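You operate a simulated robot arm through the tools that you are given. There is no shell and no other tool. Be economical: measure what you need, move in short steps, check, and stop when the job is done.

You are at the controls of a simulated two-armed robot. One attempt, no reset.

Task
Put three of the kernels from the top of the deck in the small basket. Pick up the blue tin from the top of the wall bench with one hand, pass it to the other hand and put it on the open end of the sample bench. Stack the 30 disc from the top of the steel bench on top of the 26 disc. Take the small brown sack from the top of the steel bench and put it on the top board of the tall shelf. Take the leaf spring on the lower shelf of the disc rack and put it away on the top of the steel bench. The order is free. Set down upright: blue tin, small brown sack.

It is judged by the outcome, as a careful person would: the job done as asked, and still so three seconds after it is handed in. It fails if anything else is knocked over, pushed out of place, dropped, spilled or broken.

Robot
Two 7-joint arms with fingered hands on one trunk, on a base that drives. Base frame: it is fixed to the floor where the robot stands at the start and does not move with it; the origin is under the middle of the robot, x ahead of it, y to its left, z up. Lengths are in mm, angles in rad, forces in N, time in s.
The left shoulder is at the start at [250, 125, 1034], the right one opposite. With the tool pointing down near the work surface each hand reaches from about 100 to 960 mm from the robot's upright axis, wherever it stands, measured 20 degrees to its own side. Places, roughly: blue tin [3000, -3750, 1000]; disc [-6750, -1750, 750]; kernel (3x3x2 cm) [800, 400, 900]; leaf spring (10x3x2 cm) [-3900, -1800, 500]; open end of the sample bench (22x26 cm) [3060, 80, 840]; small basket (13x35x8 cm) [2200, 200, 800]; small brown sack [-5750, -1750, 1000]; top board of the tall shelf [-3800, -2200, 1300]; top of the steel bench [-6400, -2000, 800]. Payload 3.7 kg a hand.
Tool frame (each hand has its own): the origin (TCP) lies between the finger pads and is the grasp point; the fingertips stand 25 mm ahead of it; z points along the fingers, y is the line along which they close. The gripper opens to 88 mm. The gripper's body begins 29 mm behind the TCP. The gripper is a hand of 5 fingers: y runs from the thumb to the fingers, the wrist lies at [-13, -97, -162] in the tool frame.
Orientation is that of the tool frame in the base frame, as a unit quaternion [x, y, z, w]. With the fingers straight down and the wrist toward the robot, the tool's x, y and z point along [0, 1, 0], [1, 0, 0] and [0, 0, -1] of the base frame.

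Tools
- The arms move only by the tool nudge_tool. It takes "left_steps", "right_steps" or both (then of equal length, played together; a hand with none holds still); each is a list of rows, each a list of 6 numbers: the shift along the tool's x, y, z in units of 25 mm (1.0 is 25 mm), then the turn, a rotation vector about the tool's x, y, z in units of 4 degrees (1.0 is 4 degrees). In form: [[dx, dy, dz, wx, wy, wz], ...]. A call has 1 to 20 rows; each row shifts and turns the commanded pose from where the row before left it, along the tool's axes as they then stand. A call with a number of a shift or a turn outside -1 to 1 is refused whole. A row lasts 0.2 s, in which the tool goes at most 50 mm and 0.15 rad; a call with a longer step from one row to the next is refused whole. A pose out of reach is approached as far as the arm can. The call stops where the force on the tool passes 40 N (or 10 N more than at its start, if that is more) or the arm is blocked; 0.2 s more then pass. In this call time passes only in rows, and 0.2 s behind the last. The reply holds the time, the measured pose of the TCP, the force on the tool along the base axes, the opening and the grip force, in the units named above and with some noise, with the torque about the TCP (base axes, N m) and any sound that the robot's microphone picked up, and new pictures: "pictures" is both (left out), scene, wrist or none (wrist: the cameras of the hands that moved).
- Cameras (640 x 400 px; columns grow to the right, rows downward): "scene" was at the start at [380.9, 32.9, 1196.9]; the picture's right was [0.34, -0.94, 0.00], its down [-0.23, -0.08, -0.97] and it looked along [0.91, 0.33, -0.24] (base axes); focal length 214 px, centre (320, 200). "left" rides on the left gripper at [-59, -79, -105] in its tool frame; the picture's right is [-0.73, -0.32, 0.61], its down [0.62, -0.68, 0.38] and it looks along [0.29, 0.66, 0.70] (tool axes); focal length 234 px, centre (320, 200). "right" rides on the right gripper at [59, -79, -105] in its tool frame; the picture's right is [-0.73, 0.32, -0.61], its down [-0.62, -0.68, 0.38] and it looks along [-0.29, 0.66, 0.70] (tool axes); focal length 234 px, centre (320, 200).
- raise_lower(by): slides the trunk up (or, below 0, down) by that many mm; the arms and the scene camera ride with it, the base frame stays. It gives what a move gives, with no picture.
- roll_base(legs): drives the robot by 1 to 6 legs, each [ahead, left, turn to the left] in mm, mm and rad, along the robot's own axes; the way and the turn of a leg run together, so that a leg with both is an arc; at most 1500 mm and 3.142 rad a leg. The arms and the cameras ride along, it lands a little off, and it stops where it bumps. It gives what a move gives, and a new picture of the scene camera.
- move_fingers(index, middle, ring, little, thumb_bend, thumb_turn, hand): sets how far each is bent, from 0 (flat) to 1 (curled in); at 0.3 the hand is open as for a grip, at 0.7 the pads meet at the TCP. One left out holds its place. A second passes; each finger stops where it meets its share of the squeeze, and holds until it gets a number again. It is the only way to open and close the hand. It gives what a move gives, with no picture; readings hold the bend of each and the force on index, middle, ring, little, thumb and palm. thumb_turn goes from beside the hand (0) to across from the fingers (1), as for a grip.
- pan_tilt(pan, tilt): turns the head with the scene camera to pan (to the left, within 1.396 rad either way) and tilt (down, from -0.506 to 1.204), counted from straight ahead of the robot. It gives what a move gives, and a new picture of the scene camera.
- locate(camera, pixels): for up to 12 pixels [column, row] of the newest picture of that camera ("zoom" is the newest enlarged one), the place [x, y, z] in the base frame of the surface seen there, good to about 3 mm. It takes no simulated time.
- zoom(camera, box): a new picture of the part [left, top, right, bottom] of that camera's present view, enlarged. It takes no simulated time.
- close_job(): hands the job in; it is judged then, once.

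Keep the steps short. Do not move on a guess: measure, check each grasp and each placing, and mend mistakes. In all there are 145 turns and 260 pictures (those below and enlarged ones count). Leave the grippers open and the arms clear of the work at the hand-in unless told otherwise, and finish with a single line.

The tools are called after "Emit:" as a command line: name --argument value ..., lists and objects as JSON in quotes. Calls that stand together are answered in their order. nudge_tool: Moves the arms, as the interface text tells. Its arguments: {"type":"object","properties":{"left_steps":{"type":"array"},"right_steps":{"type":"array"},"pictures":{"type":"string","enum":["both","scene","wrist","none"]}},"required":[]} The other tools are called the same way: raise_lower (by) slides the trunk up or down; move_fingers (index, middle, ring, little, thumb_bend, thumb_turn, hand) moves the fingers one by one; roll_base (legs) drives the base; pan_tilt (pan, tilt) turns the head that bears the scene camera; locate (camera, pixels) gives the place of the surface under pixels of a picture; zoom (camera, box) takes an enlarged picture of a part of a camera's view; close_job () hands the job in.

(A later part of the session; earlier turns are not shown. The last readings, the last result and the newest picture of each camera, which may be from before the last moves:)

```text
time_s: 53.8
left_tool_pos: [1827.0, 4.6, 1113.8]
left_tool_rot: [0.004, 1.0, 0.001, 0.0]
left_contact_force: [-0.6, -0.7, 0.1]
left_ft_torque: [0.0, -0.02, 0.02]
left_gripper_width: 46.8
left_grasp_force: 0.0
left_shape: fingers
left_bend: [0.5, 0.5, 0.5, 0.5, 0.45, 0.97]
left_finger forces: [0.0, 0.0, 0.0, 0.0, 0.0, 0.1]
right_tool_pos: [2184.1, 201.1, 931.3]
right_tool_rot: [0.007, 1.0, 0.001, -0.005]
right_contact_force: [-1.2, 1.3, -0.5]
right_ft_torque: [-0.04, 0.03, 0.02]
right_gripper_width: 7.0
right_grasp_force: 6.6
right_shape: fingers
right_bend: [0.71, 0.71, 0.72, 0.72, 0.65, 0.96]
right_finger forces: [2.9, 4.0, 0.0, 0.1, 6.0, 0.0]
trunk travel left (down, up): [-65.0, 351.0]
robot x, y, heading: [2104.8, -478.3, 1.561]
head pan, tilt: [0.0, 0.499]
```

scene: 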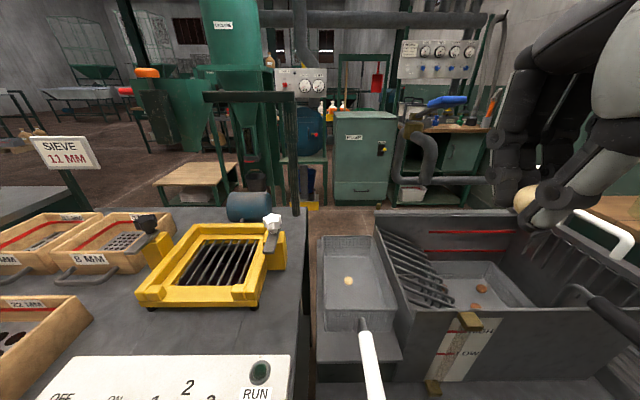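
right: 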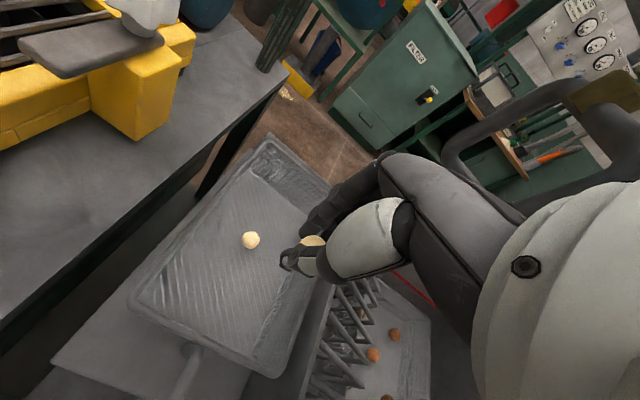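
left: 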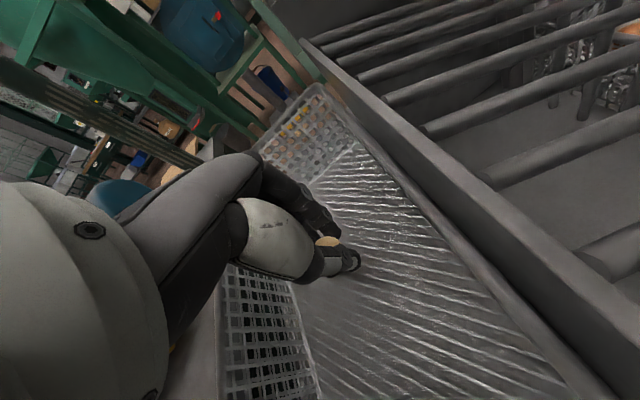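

Kernel one is at y≈243, so I'll set the second nearer me, at y≈190, lower to z≈812 and open only a little.

Emit:
nudge_tool --right_steps '[[-0.2, -0.45, 0.75, 0, 0, 0], [0, 0, 1, 0, 0, 0], [0, 0, 1, 0, 0, 0], [0, 0, 1, 0, 0, 0], [0, 0, 1, 0, 0, 0]]' --pictures "wrist"

Emit:
move_fingers --hand "right" --index 0.57 --middle 0.57 --ring 0.57 --little 0.57 --thumb_bend 0.5

Emit:
nudge_tool --right_steps '[[0, 0, -1, 0, 0, 0], [0, 0, -1, 0, 0, 0], [0, 0, -1, 0, 0, 0], [0, 0, -1, 0, 0, 0], [0, 0, -1, 0, 0, 0], [0, 0, -1, 0, 0, 0], [-0.1, -0.7, -1, 0, 0, 0], [-0.1, -1, -1, 0, 0, 0], [-0.1, -1, -1, 0, 0, 0], [-0.1, -1, -1, 0, 0, 0], [-0.1, -1, -1, 0, 0, 0], [-0.5, -1, -1, 0, 0, 0], [-0.5, -1, 0, 0, 0, 0]]' --pictures "wrist"

```text
time_s: 55.2
left_tool_pos: [1821.8, -7.3, 1117.3]
left_tool_rot: [0.004, 1.0, 0.006, 0.003]
left_contact_force: [-0.6, 0.4, 0.0]
left_ft_torque: [-0.02, 0.01, -0.02]
left_gripper_width: 46.6
left_grasp_force: 0.0
left_shape: fingers
left_bend: [0.5, 0.5, 0.5, 0.5, 0.45, 0.97]
left_finger forces: [0.0, 0.1, 0.1, 0.0, 0.0, 0.0]
right_tool_pos: [2187.2, 192.7, 835.9]
right_tool_rot: [0.012, 1.0, 0.028, -0.004]
right_contact_force: [-0.3, 0.3, 0.7]
right_ft_torque: [-0.02, -0.01, -0.01]
right_gripper_width: 7.1
right_grasp_force: 6.5
right_shape: fingers
right_bend: [0.71, 0.71, 0.72, 0.72, 0.65, 0.96]
right_finger forces: [3.0, 4.0, 0.1, 0.0, 6.0, 0.1]
trunk travel left (down, up): [-65.0, 351.0]
robot x, y, heading: [2107.8, -477.1, 1.562]
head pan, tilt: [0.0, 0.499]
stopped in row 5 (right hand): the arm was blocked; the commanded pose is now the measured one
```

right: 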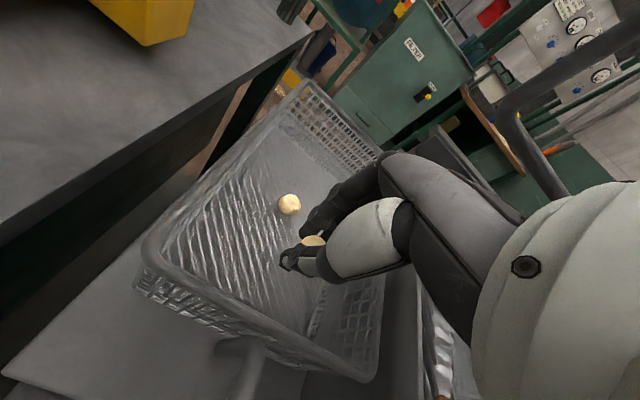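

```text
time_s: 56.2
left_tool_pos: [1822.8, -7.9, 1117.9]
left_tool_rot: [0.003, 1.0, 0.008, 0.003]
left_contact_force: [-0.1, -0.2, -0.6]
left_ft_torque: [-0.03, 0.02, 0.04]
left_gripper_width: 46.5
left_grasp_force: 0.1
left_shape: fingers
left_bend: [0.5, 0.5, 0.5, 0.5, 0.45, 0.97]
left_finger forces: [0.1, 0.0, 0.1, 0.0, 0.0, 0.1]
right_tool_pos: [2187.6, 191.2, 836.5]
right_tool_rot: [0.012, 1.0, 0.028, -0.002]
right_contact_force: [-0.6, 0.5, 0.7]
right_ft_torque: [-0.02, -0.01, 0.02]
right_gripper_width: 34.5
right_grasp_force: 0.1
right_shape: fingers
right_bend: [0.56, 0.56, 0.56, 0.56, 0.5, 0.97]
right_finger forces: [0.0, 0.0, 0.1, 0.1, 0.0, 0.0]
trunk travel left (down, up): [-65.0, 351.0]
robot x, y, heading: [2102.9, -480.9, 1.563]
head pan, tilt: [0.0, 0.499]
```

```text
time_s: 59.0
left_tool_pos: [1828.1, 3.7, 1114.2]
left_tool_rot: [0.003, 1.0, 0.001, 0.0]
left_contact_force: [-0.2, 0.4, -0.4]
left_ft_torque: [0.0, 0.01, 0.0]
left_gripper_width: 46.8
left_grasp_force: 0.1
left_shape: fingers
left_bend: [0.5, 0.5, 0.5, 0.5, 0.45, 0.97]
left_finger forces: [0.0, 0.1, 0.1, 0.1, 0.0, 0.0]
right_tool_pos: [2226.7, 20.5, 1115.7]
right_tool_rot: [0.009, 1.0, 0.014, -0.006]
right_contact_force: [0.2, 0.6, -0.6]
right_ft_torque: [-0.03, 0.01, -0.02]
right_gripper_width: 34.8
right_grasp_force: 0.1
right_shape: fingers
right_bend: [0.56, 0.56, 0.56, 0.56, 0.5, 0.97]
right_finger forces: [0.0, 0.0, 0.0, 0.0, 0.0, 0.0]
trunk travel left (down, up): [-65.0, 351.0]
robot x, y, heading: [2104.5, -470.1, 1.562]
head pan, tilt: [0.0, 0.499]
```

right: 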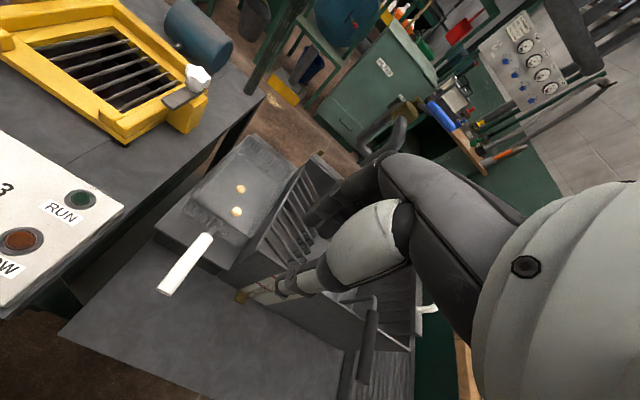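

Two kernels are in the basket. The arm was briefly blocked, so I check that the tank and basket are still where they were.

Emit:
locate --camera "scene" --pixels '[[410, 310], [322, 238], [375, 238], [430, 212], [500, 308]]'

Emit:
pan_tilt --pan 0 --tilt 0.6

```text
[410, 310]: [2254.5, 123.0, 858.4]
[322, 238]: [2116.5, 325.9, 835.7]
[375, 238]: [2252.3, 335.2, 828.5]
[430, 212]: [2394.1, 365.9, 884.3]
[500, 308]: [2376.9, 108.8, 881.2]
```

```text
time_s: 59.7
left_tool_pos: [1826.8, 3.4, 1114.0]
left_tool_rot: [0.004, 1.0, 0.0, 0.001]
left_contact_force: [0.1, -0.1, -0.3]
left_ft_torque: [-0.04, 0.05, 0.0]
left_gripper_width: 46.8
left_grasp_force: 0.0
left_shape: fingers
left_bend: [0.5, 0.5, 0.5, 0.5, 0.45, 0.97]
left_finger forces: [0.0, 0.1, 0.0, 0.0, 0.0, 0.0]
right_tool_pos: [2225.0, 20.5, 1114.9]
right_tool_rot: [0.009, 1.0, 0.014, -0.007]
right_contact_force: [0.1, 0.2, -1.1]
right_ft_torque: [-0.04, -0.02, 0.03]
right_gripper_width: 34.5
right_grasp_force: 0.0
right_shape: fingers
right_bend: [0.56, 0.56, 0.56, 0.56, 0.5, 0.97]
right_finger forces: [0.0, 0.1, 0.0, 0.0, 0.0, 0.0]
trunk travel left (down, up): [-65.0, 351.0]
robot x, y, heading: [2104.3, -473.9, 1.559]
head pan, tilt: [0.0, 0.6]
```

scene: 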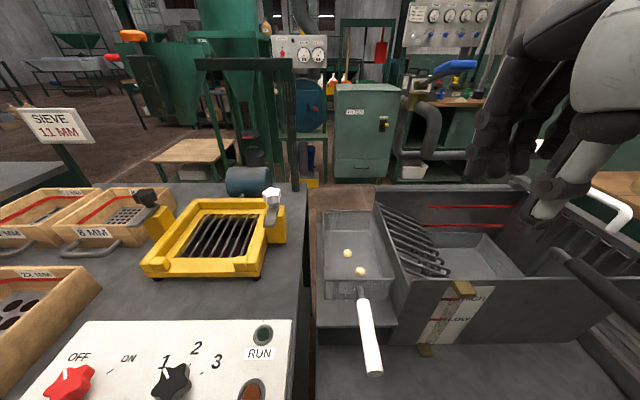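

Basket is unmoved and holds two kernels. The brown nuts in the tank have moved out of view; enlarging to see.

Emit:
zoom --camera "scene" --box '[320, 180, 640, 380]'

```text
2.00 times, centred on (480, 280) of scene
```

zoom: 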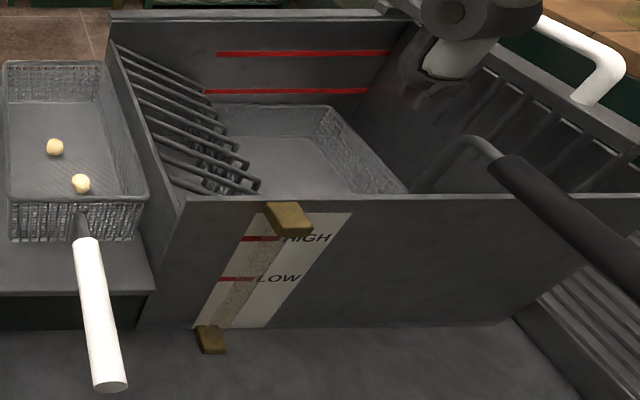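

Nothing looks knocked; the nuts appear to drift by themselves in the tank. Now going for the third kernel at (952,149), reaching it from the table's side: back off, strafe 1020 mm left, approach.

Emit:
roll_base --legs '[[-330, 0, 0.01], [0, 1020, 0], [300, 0, 0]]'

```text
time_s: 72.7
left_tool_pos: [792.1, -15.8, 1113.1]
left_tool_rot: [0.014, 1.0, 0.0, 0.0]
left_contact_force: [0.4, 0.7, 0.1]
left_ft_torque: [-0.01, -0.02, 0.01]
left_gripper_width: 46.6
left_grasp_force: 0.0
left_shape: fingers
left_bend: [0.5, 0.5, 0.5, 0.5, 0.45, 0.97]
left_finger forces: [0.0, 0.0, 0.1, 0.0, 0.0, 0.1]
right_tool_pos: [1190.1, -7.1, 1113.8]
right_tool_rot: [0.02, 1.0, 0.014, -0.006]
right_contact_force: [1.5, 0.7, 0.3]
right_ft_torque: [-0.02, 0.01, 0.01]
right_gripper_width: 34.9
right_grasp_force: 0.2
right_shape: fingers
right_bend: [0.56, 0.56, 0.56, 0.56, 0.5, 0.97]
right_finger forces: [0.0, 0.0, 0.0, 0.0, 0.0, 0.0]
trunk travel left (down, up): [-65.0, 351.0]
robot x, y, heading: [1061.9, -497.6, 1.539]
head pan, tilt: [0.0, 0.6]
```

scene: 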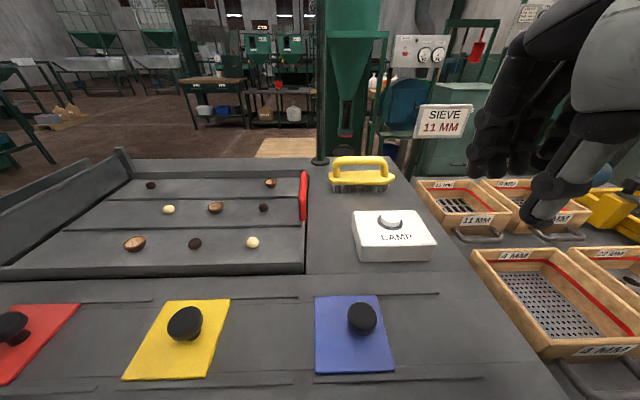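

Kernel seen at (252,243). Measuring it and the tray wall, and moving the left hand above it at z≈990.

Emit:
locate --camera "scene" --pixels '[[252, 242], [252, 262], [252, 268], [303, 195], [303, 240], [362, 315]]'

Emit:
nudge_tool --left_steps '[[-0.9, 0.98, 0.7, 0, 0, 0], [-0.9, 0.99, 0.7, 0, 0, 0], [-0.9, 0.99, 0.7, 0, 0, 0], [-0.9, 0.99, 0.7, 0, 0, 0], [-0.9, 0.99, 0.7, 0, 0, 0], [-0.9, 0.99, 0.7, 0, 0, 0], [-0.9, 0.99, 0.7, 0, 0, 0]]' --pictures "wrist"

```text
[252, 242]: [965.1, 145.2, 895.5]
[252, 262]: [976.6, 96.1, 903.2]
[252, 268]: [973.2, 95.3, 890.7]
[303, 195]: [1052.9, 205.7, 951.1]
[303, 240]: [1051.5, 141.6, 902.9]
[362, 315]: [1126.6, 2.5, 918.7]
```

```text
time_s: 74.3
left_tool_pos: [954.0, 154.8, 987.3]
left_tool_rot: [0.014, 1.0, 0.0, 0.0]
left_contact_force: [-0.5, 0.7, 0.0]
left_ft_torque: [-0.02, -0.01, 0.0]
left_gripper_width: 47.0
left_grasp_force: 0.0
left_shape: fingers
left_bend: [0.5, 0.5, 0.5, 0.5, 0.45, 0.97]
left_finger forces: [0.0, 0.1, 0.1, 0.1, 0.0, 0.1]
right_tool_pos: [1190.2, -5.8, 1113.9]
right_tool_rot: [0.019, 1.0, 0.013, -0.005]
right_contact_force: [0.2, -0.2, -0.5]
right_ft_torque: [-0.02, 0.02, 0.0]
right_gripper_width: 34.3
right_grasp_force: 0.1
right_shape: fingers
right_bend: [0.56, 0.56, 0.56, 0.56, 0.5, 0.97]
right_finger forces: [0.0, 0.0, 0.0, 0.1, 0.0, 0.1]
trunk travel left (down, up): [-65.0, 351.0]
robot x, y, heading: [1059.4, -501.9, 1.536]
head pan, tilt: [0.0, 0.6]
```

left: 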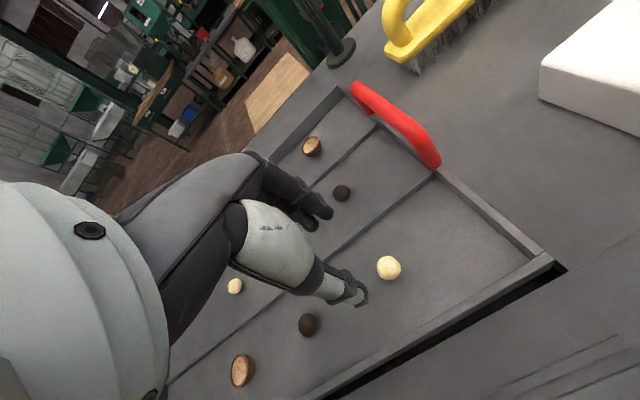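

Emit:
locate --camera "left" --pixels '[[389, 260], [389, 267], [380, 267], [398, 267], [389, 276], [308, 324], [480, 300]]'

```text
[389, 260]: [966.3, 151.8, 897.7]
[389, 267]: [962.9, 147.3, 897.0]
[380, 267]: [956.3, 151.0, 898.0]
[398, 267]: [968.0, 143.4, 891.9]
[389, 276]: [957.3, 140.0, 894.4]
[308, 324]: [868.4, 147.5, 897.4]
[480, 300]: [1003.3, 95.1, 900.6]
```

Kernel centre ≈ (962,149); tray wall at y≈95, so the half-closed hand (47 mm) fits. Descending to z≈908.

Emit:
nudge_tool --left_steps '[[-0.32, -0.22, 0.8, 0, 0, 0], [0, 0, 0.8, 0, 0, 0], [0, 0, 0.8, 0, 0, 0], [0, 0, 0.77, 0, 0, 0]]' --pictures "wrist"

```text
time_s: 75.3
left_tool_pos: [962.1, 148.6, 909.7]
left_tool_rot: [0.015, 1.0, 0.0, 0.0]
left_contact_force: [0.6, 0.1, -0.8]
left_ft_torque: [-0.01, -0.03, 0.0]
left_gripper_width: 46.9
left_grasp_force: 0.0
left_shape: fingers
left_bend: [0.5, 0.5, 0.5, 0.5, 0.45, 0.97]
left_finger forces: [0.0, 0.0, 0.0, 0.0, 0.1, 0.0]
right_tool_pos: [1190.2, -6.3, 1114.2]
right_tool_rot: [0.02, 1.0, 0.014, -0.006]
right_contact_force: [-0.1, -0.9, -0.9]
right_ft_torque: [-0.01, 0.0, 0.01]
right_gripper_width: 34.9
right_grasp_force: 0.0
right_shape: fingers
right_bend: [0.56, 0.56, 0.56, 0.56, 0.5, 0.97]
right_finger forces: [0.0, 0.0, 0.1, 0.1, 0.1, 0.1]
trunk travel left (down, up): [-65.0, 351.0]
robot x, y, heading: [1060.7, -502.2, 1.545]
head pan, tilt: [0.0, 0.6]
```

left: 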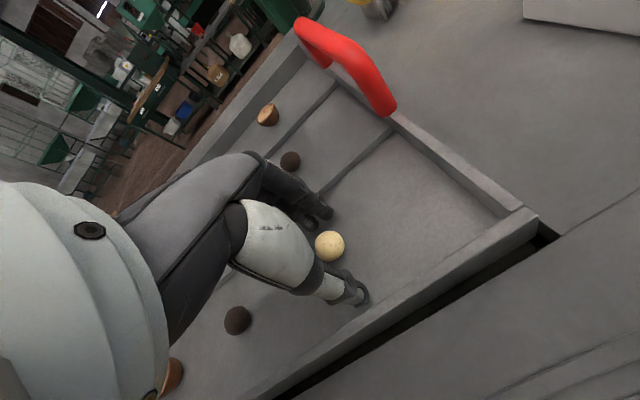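

Kernel at (330,246), right between thumb and fingers. Closing and lifting.

Emit:
move_fingers --hand "left" --index 0.72 --middle 0.72 --ring 0.72 --little 0.72 --thumb_bend 0.72

Emit:
nudge_tool --left_steps '[[0, 0, -0.5, 0, 0, 0], [0, 0, -1, 0, 0, 0], [0, 0, -1, 0, 0, 0], [0, 0, -1, 0, 0, 0], [0, 0, -1, 0, 0, 0], [0, -0.5, -1, 0, 0, 0], [0, -1, -1, 0, 0, 0], [0, -1, -1, 0, 0, 0], [0, -1, -0.7, 0, 0, 0]]' --pictures "wrist"

```text
time_s: 76.3
left_tool_pos: [962.2, 149.0, 909.8]
left_tool_rot: [0.014, 1.0, 0.001, 0.0]
left_contact_force: [-0.2, 0.1, 0.2]
left_ft_torque: [-0.03, -0.01, 0.01]
left_gripper_width: 9.1
left_grasp_force: 7.2
left_shape: fingers
left_bend: [0.71, 0.71, 0.72, 0.72, 0.63, 0.96]
left_finger forces: [3.4, 4.0, 0.1, 0.0, 6.7, 0.0]
right_tool_pos: [1190.5, -7.3, 1115.0]
right_tool_rot: [0.019, 1.0, 0.013, -0.006]
right_contact_force: [-0.1, 0.2, 0.7]
right_ft_torque: [-0.01, 0.0, 0.01]
right_gripper_width: 34.8
right_grasp_force: 0.0
right_shape: fingers
right_bend: [0.56, 0.56, 0.56, 0.56, 0.5, 0.97]
right_finger forces: [0.0, 0.0, 0.1, 0.1, 0.0, 0.0]
trunk travel left (down, up): [-65.0, 351.0]
robot x, y, heading: [1056.9, -503.8, 1.538]
head pan, tilt: [0.0, 0.6]
```

```text
time_s: 78.3
left_tool_pos: [959.8, 59.7, 1118.5]
left_tool_rot: [0.014, 1.0, 0.001, 0.001]
left_contact_force: [1.1, 0.5, 0.2]
left_ft_torque: [0.05, 0.01, -0.04]
left_gripper_width: 9.1
left_grasp_force: 6.4
left_shape: fingers
left_bend: [0.71, 0.71, 0.72, 0.72, 0.64, 0.96]
left_finger forces: [3.2, 4.1, 0.1, 0.0, 6.6, 0.0]
right_tool_pos: [1190.0, -8.8, 1116.2]
right_tool_rot: [0.018, 1.0, 0.014, -0.006]
right_contact_force: [-0.1, 0.1, -1.0]
right_ft_torque: [0.01, -0.02, 0.03]
right_gripper_width: 34.5
right_grasp_force: 0.2
right_shape: fingers
right_bend: [0.56, 0.56, 0.56, 0.56, 0.5, 0.97]
right_finger forces: [0.1, 0.0, 0.0, 0.1, 0.0, 0.1]
trunk travel left (down, up): [-65.0, 351.0]
robot x, y, heading: [1055.3, -500.8, 1.54]
head pan, tilt: [0.0, 0.6]
```

left: 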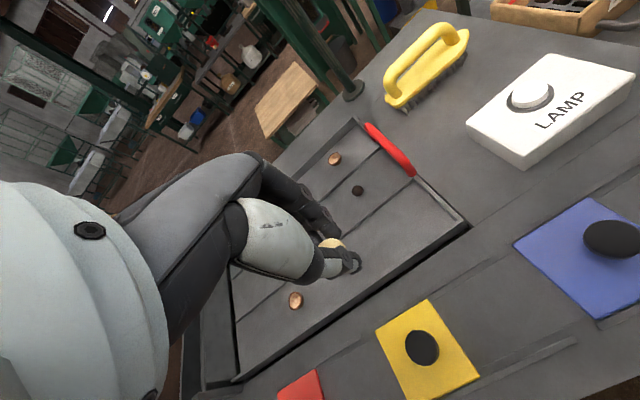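

Third kernel held. Driving back to the basket.

Emit:
roll_base --legs '[[-300, 0, 0.03], [0, -1195, 0], [310, 0, 0]]'

```text
time_s: 92.5
left_tool_pos: [2139.6, 83.4, 1116.9]
left_tool_rot: [-0.007, 1.0, 0.0, 0.0]
left_contact_force: [-0.3, -0.3, -1.3]
left_ft_torque: [-0.04, 0.02, 0.0]
left_gripper_width: 8.5
left_grasp_force: 6.8
left_shape: fingers
left_bend: [0.71, 0.71, 0.72, 0.72, 0.64, 0.96]
left_finger forces: [3.2, 4.1, 0.0, 0.0, 6.6, 0.0]
right_tool_pos: [2372.9, 24.2, 1115.2]
right_tool_rot: [-0.001, 1.0, 0.014, -0.006]
right_contact_force: [0.3, 0.1, -0.7]
right_ft_torque: [-0.01, 0.01, 0.01]
right_gripper_width: 34.7
right_grasp_force: 0.1
right_shape: fingers
right_bend: [0.56, 0.56, 0.56, 0.56, 0.5, 0.97]
right_finger forces: [0.0, 0.0, 0.0, 0.0, 0.0, 0.1]
trunk travel left (down, up): [-65.0, 351.0]
robot x, y, heading: [2262.1, -479.5, 1.586]
head pan, tilt: [0.0, 0.6]
```

scene: 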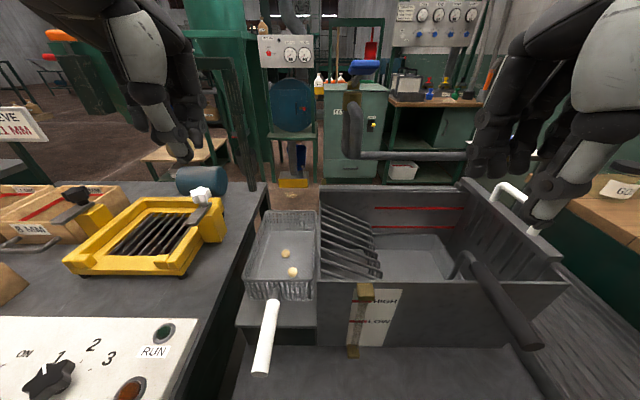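

Emit:
locate --camera "scene" --pixels '[[285, 253], [292, 272], [317, 215], [262, 215], [355, 245], [347, 130], [352, 155]]'

Emit:
nudge_tool --left_steps '[[-0.2, 0.94, 0, 0, 0, 0], [-0.2, 0.94, 0, 0, 0, 0], [-0.2, 0.94, 0, 0, 0, 0], [-0.2, 0.94, 0, 0, 0, 0], [-0.2, 0.94, 0, 0, 0, 0], [-0.2, 0.94, 0, 0, 0, 0], [-0.2, 0.94, 0, 0, 0, 0], [-0.2, 0.94, 0, 0, 0, 0], [-0.2, 0.94, 0, 0, 0, 0], [0, 0, 1, 0, 0, 0], [0, 0, 1, 0, 0, 0], [0, 0, 1, 0, 0, 0], [0, 0, 1, 0, 0, 0], [0, 0, 1, 0, 0, 0], [0, 0, 1, 0, 0, 0], [0, 0, 1, 0, 0, 0]]' --pictures "wrist"

```text
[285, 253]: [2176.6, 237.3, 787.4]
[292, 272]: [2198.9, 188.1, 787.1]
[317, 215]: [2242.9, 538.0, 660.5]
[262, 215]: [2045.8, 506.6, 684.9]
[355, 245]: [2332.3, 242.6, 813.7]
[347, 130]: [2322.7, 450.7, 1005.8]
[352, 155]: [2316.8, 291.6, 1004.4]
```

```text
time_s: 95.9
left_tool_pos: [2163.3, 276.9, 941.2]
left_tool_rot: [-0.007, 1.0, 0.001, 0.0]
left_contact_force: [-0.4, 0.2, -0.7]
left_ft_torque: [-0.02, 0.0, 0.0]
left_gripper_width: 8.7
left_grasp_force: 6.9
left_shape: fingers
left_bend: [0.71, 0.71, 0.72, 0.72, 0.64, 0.96]
left_finger forces: [3.1, 4.5, 0.1, 0.0, 6.6, 0.1]
left hand out of reach, approached as far as the arm can: row 8, 9
right_tool_pos: [2373.8, 24.6, 1114.3]
right_tool_rot: [-0.002, 1.0, 0.014, -0.006]
right_contact_force: [-0.4, -0.1, -0.4]
right_ft_torque: [-0.01, 0.01, 0.02]
right_gripper_width: 34.4
right_grasp_force: 0.1
right_shape: fingers
right_bend: [0.56, 0.56, 0.56, 0.56, 0.5, 0.97]
right_finger forces: [0.0, 0.0, 0.0, 0.0, 0.0, 0.0]
trunk travel left (down, up): [-65.0, 351.0]
robot x, y, heading: [2260.7, -475.2, 1.583]
head pan, tilt: [0.0, 0.6]
```

left: 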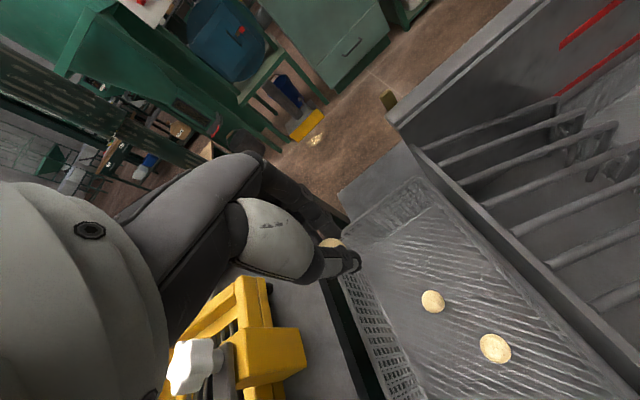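

Shifting to (2182,287) and lowering into the basket.

Emit:
nudge_tool --left_steps '[[-0.76, 0.4, 0, 0, 0, 0], [0, 0, 1, 0, 0, 0], [0, 0, 1, 0, 0, 0], [0, 0, 1, 0, 0, 0], [0, 0, 1, 0, 0, 0], [0, 0, 1, 0, 0, 0]]' --pictures "wrist"

```text
time_s: 97.3
left_tool_pos: [2180.2, 285.3, 815.8]
left_tool_rot: [-0.005, 1.0, 0.0, 0.0]
left_contact_force: [-0.4, -0.5, 1.2]
left_ft_torque: [0.03, -0.02, 0.0]
left_gripper_width: 8.2
left_grasp_force: 7.3
left_shape: fingers
left_bend: [0.71, 0.71, 0.72, 0.72, 0.64, 0.96]
left_finger forces: [3.0, 4.5, 0.1, 0.1, 6.5, 0.1]
right_tool_pos: [2373.7, 24.8, 1114.9]
right_tool_rot: [-0.001, 1.0, 0.014, -0.006]
right_contact_force: [-0.2, -0.6, 0.0]
right_ft_torque: [-0.02, -0.02, 0.03]
right_gripper_width: 34.7
right_grasp_force: 0.0
right_shape: fingers
right_bend: [0.56, 0.56, 0.56, 0.56, 0.5, 0.97]
right_finger forces: [0.0, 0.0, 0.0, 0.1, 0.0, 0.0]
trunk travel left (down, up): [-65.0, 351.0]
robot x, y, heading: [2260.1, -472.7, 1.584]
head pan, tilt: [0.0, 0.6]
```

left: 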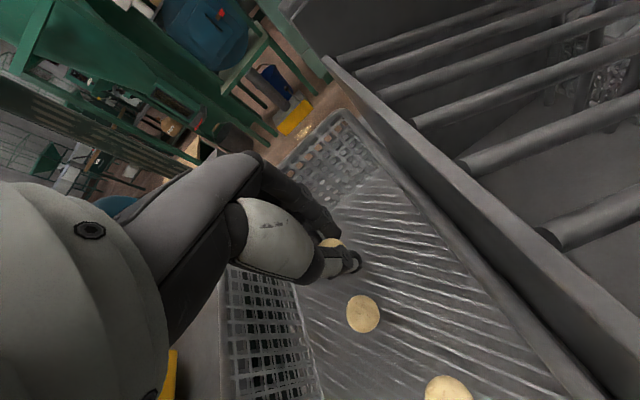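

Inside the basket, clear of the other kernels. Releasing and lifting out.

Emit:
move_fingers --hand "left" --index 0.55 --middle 0.55 --ring 0.55 --little 0.55 --thumb_bend 0.52

Emit:
nudge_tool --left_steps '[[0, 0, -1, 0, 0, 0], [0, 0, -1, 0, 0, 0], [0, 0, -1, 0, 0, 0], [0, 0, -1, 0, 0, 0], [0, 0, -1, 0, 0, 0], [0, 0, -1, 0, 0, 0], [0, -0.7, -1, 0, 0, 0], [0, -1, -1, 0, 0, 0], [0, -1, -1, 0, 0, 0], [0, -1, -1, 0, 0, 0], [0, -1, -1, 0, 0, 0], [0, -1, -1, 0, 0, 0]]' --pictures "wrist"

```text
time_s: 98.3
left_tool_pos: [2179.7, 285.8, 816.6]
left_tool_rot: [-0.006, 1.0, 0.001, 0.0]
left_contact_force: [0.0, 0.6, -0.8]
left_ft_torque: [-0.01, 0.03, 0.04]
left_gripper_width: 33.8
left_grasp_force: 0.2
left_shape: fingers
left_bend: [0.55, 0.55, 0.55, 0.55, 0.52, 0.97]
left_finger forces: [0.0, 0.0, 0.0, 0.0, 0.1, 0.1]
right_tool_pos: [2372.8, 23.4, 1115.0]
right_tool_rot: [-0.001, 1.0, 0.014, -0.006]
right_contact_force: [0.6, -0.9, -0.1]
right_ft_torque: [0.02, 0.01, -0.01]
right_gripper_width: 34.4
right_grasp_force: 0.0
right_shape: fingers
right_bend: [0.56, 0.56, 0.56, 0.56, 0.5, 0.97]
right_finger forces: [0.0, 0.1, 0.0, 0.0, 0.0, 0.0]
trunk travel left (down, up): [-65.0, 351.0]
robot x, y, heading: [2259.7, -473.0, 1.584]
head pan, tilt: [0.0, 0.6]
```

```text
time_s: 100.9
left_tool_pos: [2183.3, 141.3, 1116.3]
left_tool_rot: [-0.006, 1.0, 0.001, 0.001]
left_contact_force: [-0.1, 0.4, 0.5]
left_ft_torque: [0.03, 0.0, -0.01]
left_gripper_width: 33.6
left_grasp_force: 0.0
left_shape: fingers
left_bend: [0.55, 0.55, 0.55, 0.55, 0.52, 0.97]
left_finger forces: [0.1, 0.0, 0.0, 0.1, 0.0, 0.0]
right_tool_pos: [2373.7, 22.4, 1116.6]
right_tool_rot: [-0.002, 1.0, 0.015, -0.006]
right_contact_force: [-0.7, 0.3, -0.7]
right_ft_torque: [0.02, -0.02, 0.0]
right_gripper_width: 34.7
right_grasp_force: 0.1
right_shape: fingers
right_bend: [0.56, 0.56, 0.56, 0.56, 0.5, 0.97]
right_finger forces: [0.1, 0.0, 0.1, 0.1, 0.0, 0.1]
trunk travel left (down, up): [-65.0, 351.0]
robot x, y, heading: [2264.1, -474.7, 1.582]
head pan, tilt: [0.0, 0.6]
```

left: 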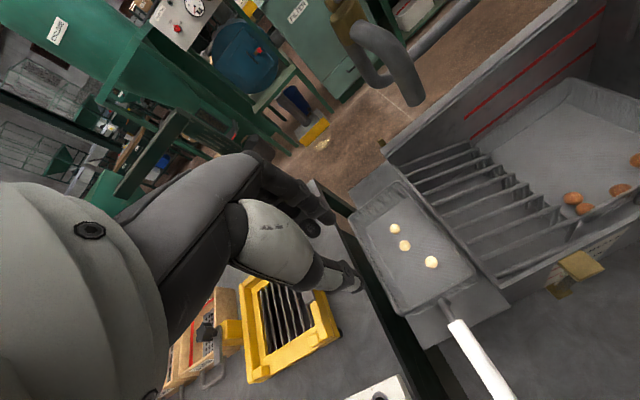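

Three kernels lie in the basket; the tank's nuts are all there. Next the blue tin. Tucking the left arm, backing away and turning to face -y.

Emit:
nudge_tool --left_steps '[[0.8, -1, 0, 0, 0, 0], [0.8, -1, 0, 0, 0, 0], [0.8, -1, 0, 0, 0, 0], [0.8, -1, 0, 0, 0, 0], [0.8, -1, 0, 0, 0, 0], [0.8, 0, 0, 0, 0, 0], [0.8, 0, 0, 0, 0, 0], [0.8, 0, 0, 0, 0, 0]]' --pictures "none"

Emit:
roll_base --legs '[[-420, 0, 0], [0, 0, -1.6], [0, 0, -1.55]]'

Emit:
pan_tilt --pan 0.3 --tilt 0.35

```text
time_s: 102.7
left_tool_pos: [2021.1, 16.1, 1115.0]
left_tool_rot: [-0.006, 1.0, 0.001, 0.001]
left_contact_force: [-0.4, -0.6, -0.3]
left_ft_torque: [0.04, -0.02, 0.02]
left_gripper_width: 33.6
left_grasp_force: 0.0
left_shape: fingers
left_bend: [0.55, 0.55, 0.55, 0.55, 0.52, 0.97]
left_finger forces: [0.1, 0.0, 0.0, 0.1, 0.0, 0.1]
right_tool_pos: [2373.1, 24.6, 1115.1]
right_tool_rot: [-0.001, 1.0, 0.014, -0.005]
right_contact_force: [0.0, -0.5, 0.1]
right_ft_torque: [0.0, 0.01, -0.01]
right_gripper_width: 34.8
right_grasp_force: 0.1
right_shape: fingers
right_bend: [0.56, 0.56, 0.56, 0.56, 0.5, 0.97]
right_finger forces: [0.0, 0.0, 0.0, 0.0, 0.0, 0.0]
trunk travel left (down, up): [-65.0, 351.0]
robot x, y, heading: [2261.8, -472.8, 1.587]
head pan, tilt: [0.0, 0.6]
```

```text
time_s: 112.9
left_tool_pos: [2510.4, -1381.0, 1114.9]
left_tool_rot: [1.0, 0.013, 0.0, 0.001]
left_contact_force: [0.5, -0.2, -0.6]
left_ft_torque: [0.04, -0.02, 0.01]
left_gripper_width: 33.6
left_grasp_force: 0.1
left_shape: fingers
left_bend: [0.55, 0.55, 0.55, 0.55, 0.52, 0.97]
left_finger forces: [0.0, 0.0, 0.1, 0.0, 0.0, 0.0]
right_tool_pos: [2159.8, -1393.4, 1115.2]
right_tool_rot: [1.0, 0.006, 0.007, 0.015]
right_contact_force: [0.5, 0.3, 0.3]
right_ft_torque: [-0.05, -0.01, -0.02]
right_gripper_width: 34.6
right_grasp_force: 0.1
right_shape: fingers
right_bend: [0.56, 0.56, 0.56, 0.56, 0.5, 0.97]
right_finger forces: [0.1, 0.1, 0.1, 0.0, 0.0, 0.0]
trunk travel left (down, up): [-65.0, 351.0]
robot x, y, heading: [2269.9, -896.2, -1.553]
head pan, tilt: [0.0, 0.6]
```

scene: 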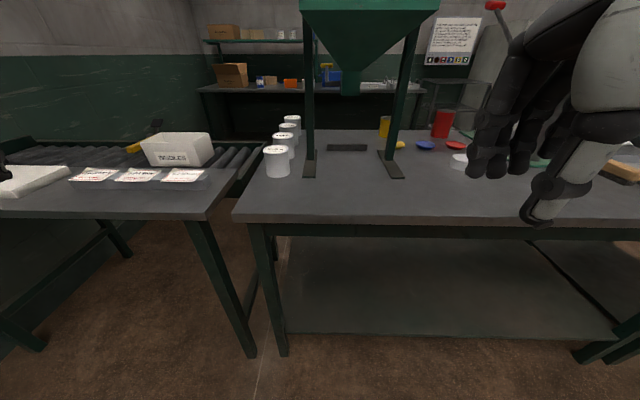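

```text
time_s: 113.7
left_tool_pos: [2511.4, -1380.7, 1115.8]
left_tool_rot: [1.0, 0.012, -0.001, 0.0]
left_contact_force: [0.0, 0.7, 0.8]
left_ft_torque: [-0.03, 0.03, -0.01]
left_gripper_width: 33.6
left_grasp_force: 0.1
left_shape: fingers
left_bend: [0.55, 0.55, 0.55, 0.55, 0.52, 0.97]
left_finger forces: [0.0, 0.0, 0.1, 0.0, 0.1, 0.0]
right_tool_pos: [2161.0, -1395.1, 1118.5]
right_tool_rot: [1.0, 0.003, 0.012, 0.014]
right_contact_force: [30.2, -30.8, 73.4]
right_ft_torque: [9.29, 4.29, -2.08]
right_gripper_width: 34.6
right_grasp_force: 0.0
right_shape: fingers
right_bend: [0.56, 0.56, 0.56, 0.56, 0.5, 0.97]
right_finger forces: [0.0, 0.1, 0.0, 0.0, 0.0, 0.1]
trunk travel left (down, up): [-65.0, 351.0]
robot x, y, heading: [2269.8, -897.8, -1.546]
head pan, tilt: [0.3, 0.351]
```

scene: 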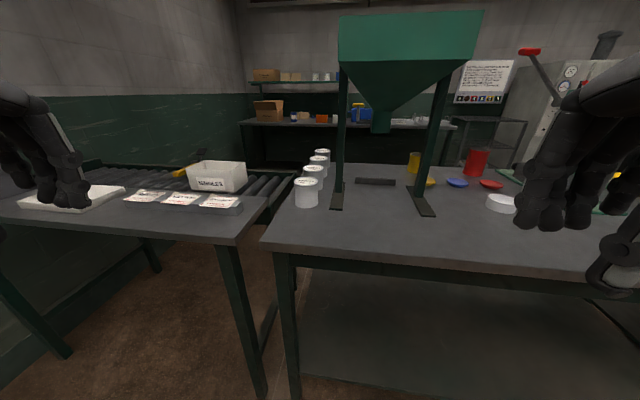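

The wall bench lies behind these benches. The right hand reads a self-contact force; I'll move it out slightly, and enlarge the wall bench.

Emit:
nudge_tool --right_steps '[[-0.5, 0.8, 0, 0, 0, 0], [-0.5, 0.8, 0, 0, 0, 0], [-0.5, 0.8, 0, 0, 0, 0]]' --pictures "none"

Emit:
zoom --camera "scene" --box '[230, 60, 550, 260]'

Emit:
locate --camera "scene" --pixels '[[361, 116], [294, 118], [321, 119], [361, 105], [250, 120], [455, 125], [240, 240], [265, 245], [270, 310], [300, 120], [245, 165], [310, 125]]'

```text
time_s: 114.5
left_tool_pos: [2510.0, -1381.4, 1114.1]
left_tool_rot: [1.0, 0.011, 0.0, 0.0]
left_contact_force: [0.1, 0.2, 1.0]
left_ft_torque: [-0.01, -0.02, -0.01]
left_gripper_width: 33.2
left_grasp_force: 0.0
left_shape: fingers
left_bend: [0.55, 0.55, 0.55, 0.55, 0.52, 0.97]
left_finger forces: [0.0, 0.0, 0.0, 0.1, 0.0, 0.0]
right_tool_pos: [2124.7, -1453.6, 1114.0]
right_tool_rot: [1.0, 0.007, 0.006, 0.014]
right_contact_force: [0.5, -1.0, -0.6]
right_ft_torque: [-0.01, -0.01, 0.0]
right_gripper_width: 34.5
right_grasp_force: 0.0
right_shape: fingers
right_bend: [0.56, 0.56, 0.56, 0.56, 0.5, 0.97]
right_finger forces: [0.0, 0.0, 0.1, 0.1, 0.0, 0.0]
trunk travel left (down, up): [-65.0, 351.0]
robot x, y, heading: [2263.8, -893.8, -1.55]
head pan, tilt: [0.3, 0.351]
```

```text
2.00 times, centred on (390, 160) of scene
```

zoom: 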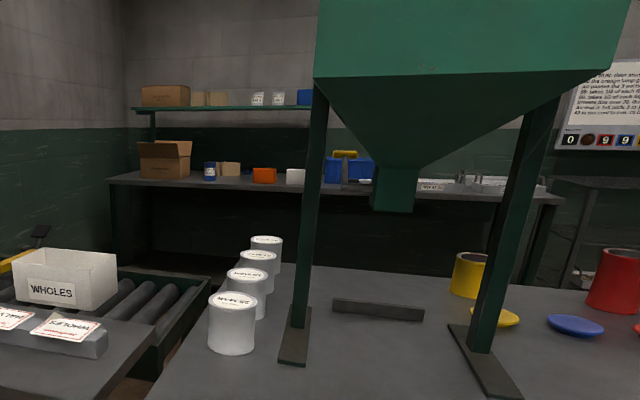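

```text
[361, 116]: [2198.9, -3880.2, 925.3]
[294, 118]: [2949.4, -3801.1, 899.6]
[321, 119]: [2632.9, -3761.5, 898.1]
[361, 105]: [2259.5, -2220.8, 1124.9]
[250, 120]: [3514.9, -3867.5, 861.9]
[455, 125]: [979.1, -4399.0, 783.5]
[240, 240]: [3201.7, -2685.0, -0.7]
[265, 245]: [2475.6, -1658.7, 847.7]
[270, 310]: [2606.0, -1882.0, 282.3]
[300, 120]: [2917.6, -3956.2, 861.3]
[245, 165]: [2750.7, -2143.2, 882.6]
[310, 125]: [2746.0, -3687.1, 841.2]
```

The blue tin is at about (2950,-3800,900) but benches bar the way here; the way round is on the west side. Strafing right (toward -x) along the corridor to look.

Emit:
locate --camera "zoom" --pixels '[[210, 170], [210, 178], [290, 190], [20, 330]]'

Emit:
roll_base --legs '[[0, -1500, -0.02], [0, -400, 0]]'

```text
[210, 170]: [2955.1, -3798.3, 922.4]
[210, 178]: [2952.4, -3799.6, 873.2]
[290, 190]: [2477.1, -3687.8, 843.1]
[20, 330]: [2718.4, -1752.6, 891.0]
```

```text
time_s: 131.4
left_tool_pos: [620.2, -1419.8, 1115.2]
left_tool_rot: [1.0, 0.01, 0.0, 0.001]
left_contact_force: [0.5, 0.2, 0.3]
left_ft_torque: [0.02, -0.03, -0.01]
left_gripper_width: 33.7
left_grasp_force: 0.1
left_shape: fingers
left_bend: [0.55, 0.55, 0.55, 0.55, 0.52, 0.97]
left_finger forces: [0.1, 0.0, 0.0, 0.0, 0.1, 0.0]
right_tool_pos: [233.0, -1491.4, 1114.9]
right_tool_rot: [1.0, 0.005, 0.006, 0.014]
right_contact_force: [0.5, -0.7, 0.4]
right_ft_torque: [0.0, 0.01, -0.01]
right_gripper_width: 34.4
right_grasp_force: 0.0
right_shape: fingers
right_bend: [0.56, 0.56, 0.56, 0.56, 0.5, 0.97]
right_finger forces: [0.0, 0.0, 0.0, 0.0, 0.1, 0.0]
trunk travel left (down, up): [-65.0, 351.0]
robot x, y, heading: [381.3, -932.6, -1.55]
head pan, tilt: [0.3, 0.351]
```

scene: 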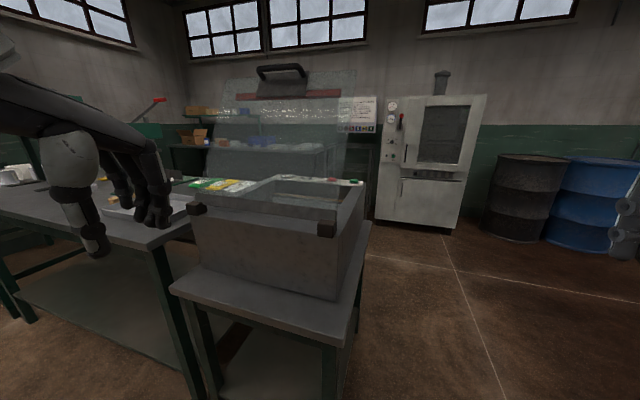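

Emit:
locate --camera "scene" --pixels '[[345, 345], [370, 225], [440, 232], [515, 238], [380, 220], [365, 270], [600, 250], [270, 150], [330, 215]]'

Emit:
zoom --camera "scene" --box '[160, 80, 480, 280]'

```text
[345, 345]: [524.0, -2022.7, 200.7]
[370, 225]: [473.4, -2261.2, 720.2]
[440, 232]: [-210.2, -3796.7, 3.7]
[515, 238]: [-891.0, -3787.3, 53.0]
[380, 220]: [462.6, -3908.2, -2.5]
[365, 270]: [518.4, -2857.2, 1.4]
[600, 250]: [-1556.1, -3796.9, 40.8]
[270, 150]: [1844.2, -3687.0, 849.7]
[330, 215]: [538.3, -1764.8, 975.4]
```

```text
2.00 times, centred on (320, 180) of scene
```

zoom: 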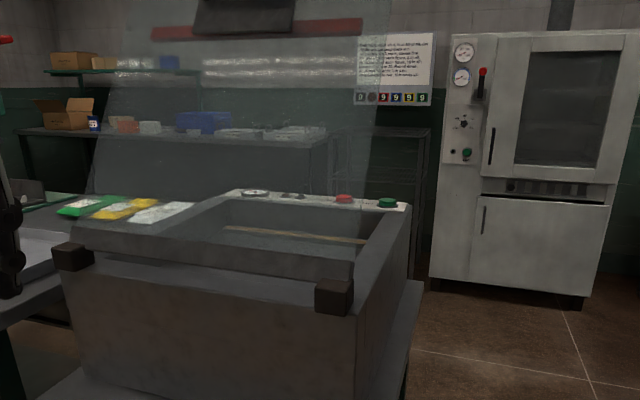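

Passage is free west of x≈470. Strafing to x≈-250, then driving ahead 2000 mm to the lane before the wall bench, and looking left (east).

Emit:
roll_base --legs '[[0, -630, -0.02], [1000, 0, 0], [1000, 0, 0]]'

Emit:
pan_tilt --pan 1.2 --tilt 0.4

```text
time_s: 147.0
left_tool_pos: [-27.2, -3431.3, 1115.7]
left_tool_rot: [1.0, -0.006, 0.0, 0.001]
left_contact_force: [0.0, -0.3, 0.4]
left_ft_torque: [0.01, -0.04, 0.04]
left_gripper_width: 33.2
left_grasp_force: 0.0
left_shape: fingers
left_bend: [0.55, 0.55, 0.55, 0.55, 0.52, 0.97]
left_finger forces: [0.0, 0.1, 0.0, 0.0, 0.0, 0.1]
right_tool_pos: [-414.3, -3493.3, 1115.5]
right_tool_rot: [1.0, -0.01, 0.006, 0.013]
right_contact_force: [0.7, 0.4, 0.1]
right_ft_torque: [-0.01, 0.01, -0.02]
right_gripper_width: 34.6
right_grasp_force: 0.0
right_shape: fingers
right_bend: [0.56, 0.56, 0.56, 0.56, 0.5, 0.97]
right_finger forces: [0.0, 0.1, 0.0, 0.1, 0.1, 0.0]
trunk travel left (down, up): [-65.0, 351.0]
robot x, y, heading: [-255.0, -2939.9, -1.582]
head pan, tilt: [0.3, 0.351]
```

scene: 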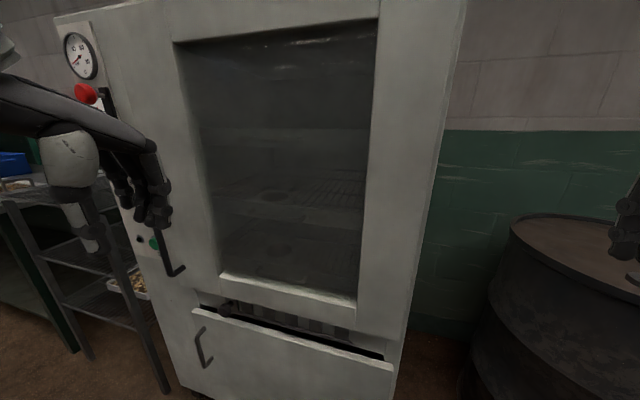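

```text
time_s: 148.2
left_tool_pos: [-27.1, -3431.1, 1115.9]
left_tool_rot: [1.0, -0.006, -0.001, 0.001]
left_contact_force: [0.0, -0.9, 0.2]
left_ft_torque: [-0.01, -0.02, -0.02]
left_gripper_width: 33.6
left_grasp_force: 0.1
left_shape: fingers
left_bend: [0.55, 0.55, 0.55, 0.55, 0.52, 0.97]
left_finger forces: [0.1, 0.0, 0.0, 0.0, 0.1, 0.0]
right_tool_pos: [-413.4, -3491.2, 1118.9]
right_tool_rot: [1.0, -0.013, 0.013, 0.02]
right_contact_force: [31.9, -28.5, 30.5]
right_ft_torque: [5.61, 1.33, -4.55]
right_gripper_width: 34.7
right_grasp_force: 0.1
right_shape: fingers
right_bend: [0.56, 0.56, 0.56, 0.56, 0.5, 0.97]
right_finger forces: [0.0, 0.0, 0.0, 0.0, 0.1, 0.0]
trunk travel left (down, up): [-65.0, 351.0]
robot x, y, heading: [-251.7, -2934.6, -1.587]
head pan, tilt: [1.201, 0.4]
```

scene: 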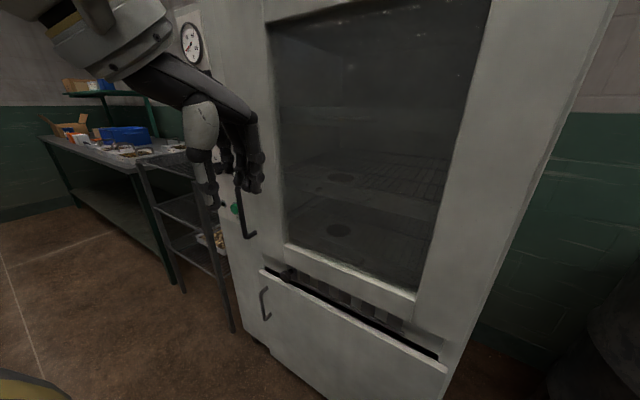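

The lane east is open. Strafing left toward the tin, in front of the wall bench.

Emit:
roll_base --legs '[[60, 0, 0.015], [0, 1500, 0], [0, 1300, 0]]'

Emit:
pan_tilt --pan 0.3 --tilt 0.5

```text
time_s: 156.5
left_tool_pos: [838.2, -3491.8, 1116.7]
left_tool_rot: [1.0, -0.004, -0.001, 0.001]
left_contact_force: [-0.6, 0.1, 0.5]
left_ft_torque: [0.01, 0.03, 0.0]
left_gripper_width: 33.6
left_grasp_force: 0.1
left_shape: fingers
left_bend: [0.55, 0.55, 0.55, 0.55, 0.52, 0.97]
left_finger forces: [0.0, 0.0, 0.0, 0.0, 0.0, 0.0]
right_tool_pos: [450.0, -3554.9, 1116.3]
right_tool_rot: [1.0, -0.013, 0.011, 0.014]
right_contact_force: [0.0, -0.7, 0.2]
right_ft_torque: [0.04, 0.0, 0.04]
right_gripper_width: 34.8
right_grasp_force: 0.1
right_shape: fingers
right_bend: [0.56, 0.56, 0.56, 0.56, 0.5, 0.97]
right_finger forces: [0.0, 0.1, 0.0, 0.0, 0.0, 0.1]
trunk travel left (down, up): [-65.0, 351.0]
robot x, y, heading: [603.4, -3001.5, -1.577]
head pan, tilt: [1.201, 0.4]
stopped in leg 2: the force on the tool passed its limit at 62 N (the readings are from after the stop); the commanded pose is now the measured one
```

scene: 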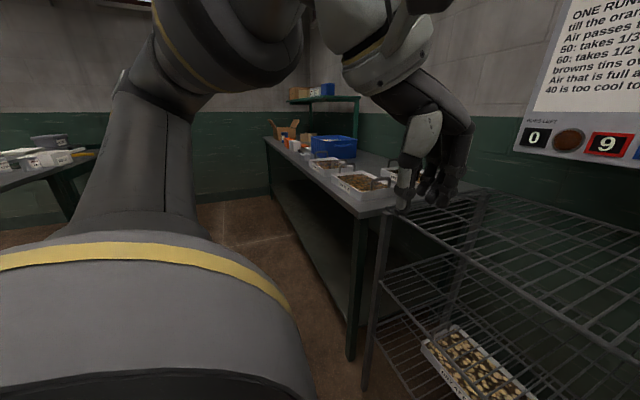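

```text
time_s: 157.7
left_tool_pos: [837.7, -3492.5, 1114.4]
left_tool_rot: [1.0, -0.003, 0.001, 0.0]
left_contact_force: [-0.2, -0.4, -0.8]
left_ft_torque: [0.0, -0.01, -0.01]
left_gripper_width: 33.8
left_grasp_force: 0.0
left_shape: fingers
left_bend: [0.55, 0.55, 0.55, 0.55, 0.52, 0.97]
left_finger forces: [0.0, 0.0, 0.0, 0.1, 0.0, 0.1]
right_tool_pos: [444.8, -3556.1, 1116.4]
right_tool_rot: [1.0, -0.021, 0.01, 0.011]
right_contact_force: [-73.7, -49.4, -24.4]
right_ft_torque: [3.37, -6.82, 3.7]
right_gripper_width: 35.1
right_grasp_force: 0.0
right_shape: fingers
right_bend: [0.56, 0.56, 0.56, 0.56, 0.5, 0.97]
right_finger forces: [0.0, 0.0, 0.1, 0.2, 0.1, 0.1]
trunk travel left (down, up): [-65.0, 351.0]
robot x, y, heading: [604.9, -2996.9, -1.58]
head pan, tilt: [0.3, 0.499]
```

scene: 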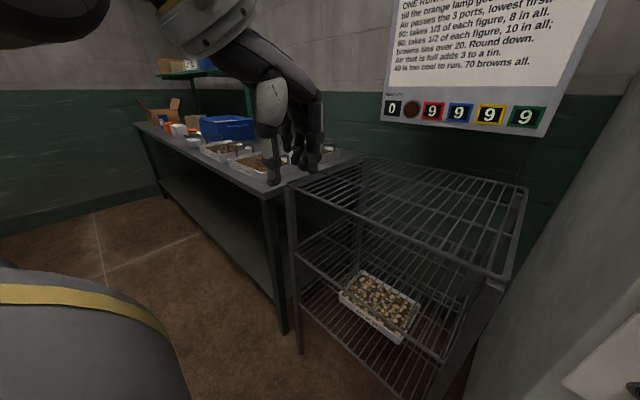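

The base stopped on contact, seemingly at the right hand. Looking through the right wrist camera before moving.

Emit:
zoom --camera "right" --box '[0, 0, 640, 400]'

Emit:
pan_tilt --pan -0.5 --tilt 0.5

```text
1.00 times, centred on (320, 200) of right (not enlarged: the box is as wide or as high as the picture)
```

zoom: 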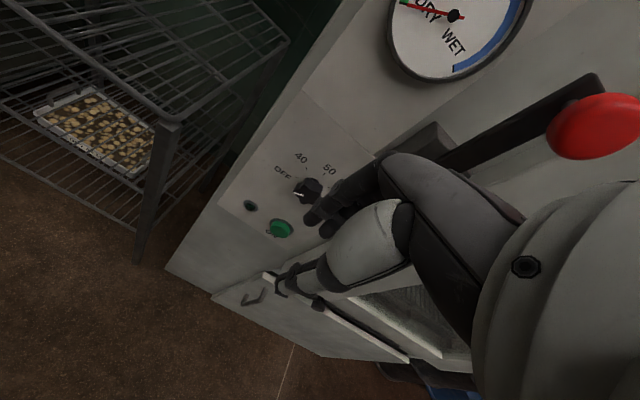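

```text
time_s: 158.8
left_tool_pos: [836.8, -3492.7, 1116.0]
left_tool_rot: [1.0, -0.004, 0.0, 0.001]
left_contact_force: [0.5, 0.3, 0.3]
left_ft_torque: [-0.03, 0.05, -0.01]
left_gripper_width: 33.3
left_grasp_force: 0.1
left_shape: fingers
left_bend: [0.55, 0.55, 0.55, 0.55, 0.52, 0.97]
left_finger forces: [0.1, 0.0, 0.0, 0.0, 0.0, 0.0]
right_tool_pos: [445.2, -3557.0, 1115.3]
right_tool_rot: [1.0, -0.021, 0.011, 0.01]
right_contact_force: [-75.7, -52.2, -24.1]
right_ft_torque: [3.75, -7.05, 3.69]
right_gripper_width: 35.1
right_grasp_force: 0.0
right_shape: fingers
right_bend: [0.56, 0.56, 0.56, 0.56, 0.5, 0.97]
right_finger forces: [0.0, 0.0, 0.1, 0.0, 0.1, 0.0]
trunk travel left (down, up): [-65.0, 351.0]
robot x, y, heading: [610.7, -2997.0, -1.577]
head pan, tilt: [-0.499, 0.499]
```

scene: 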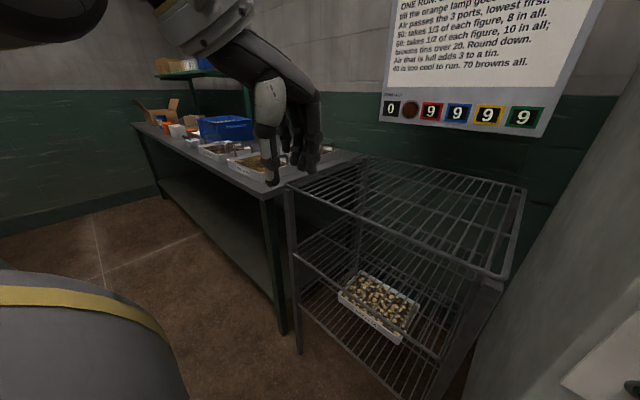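

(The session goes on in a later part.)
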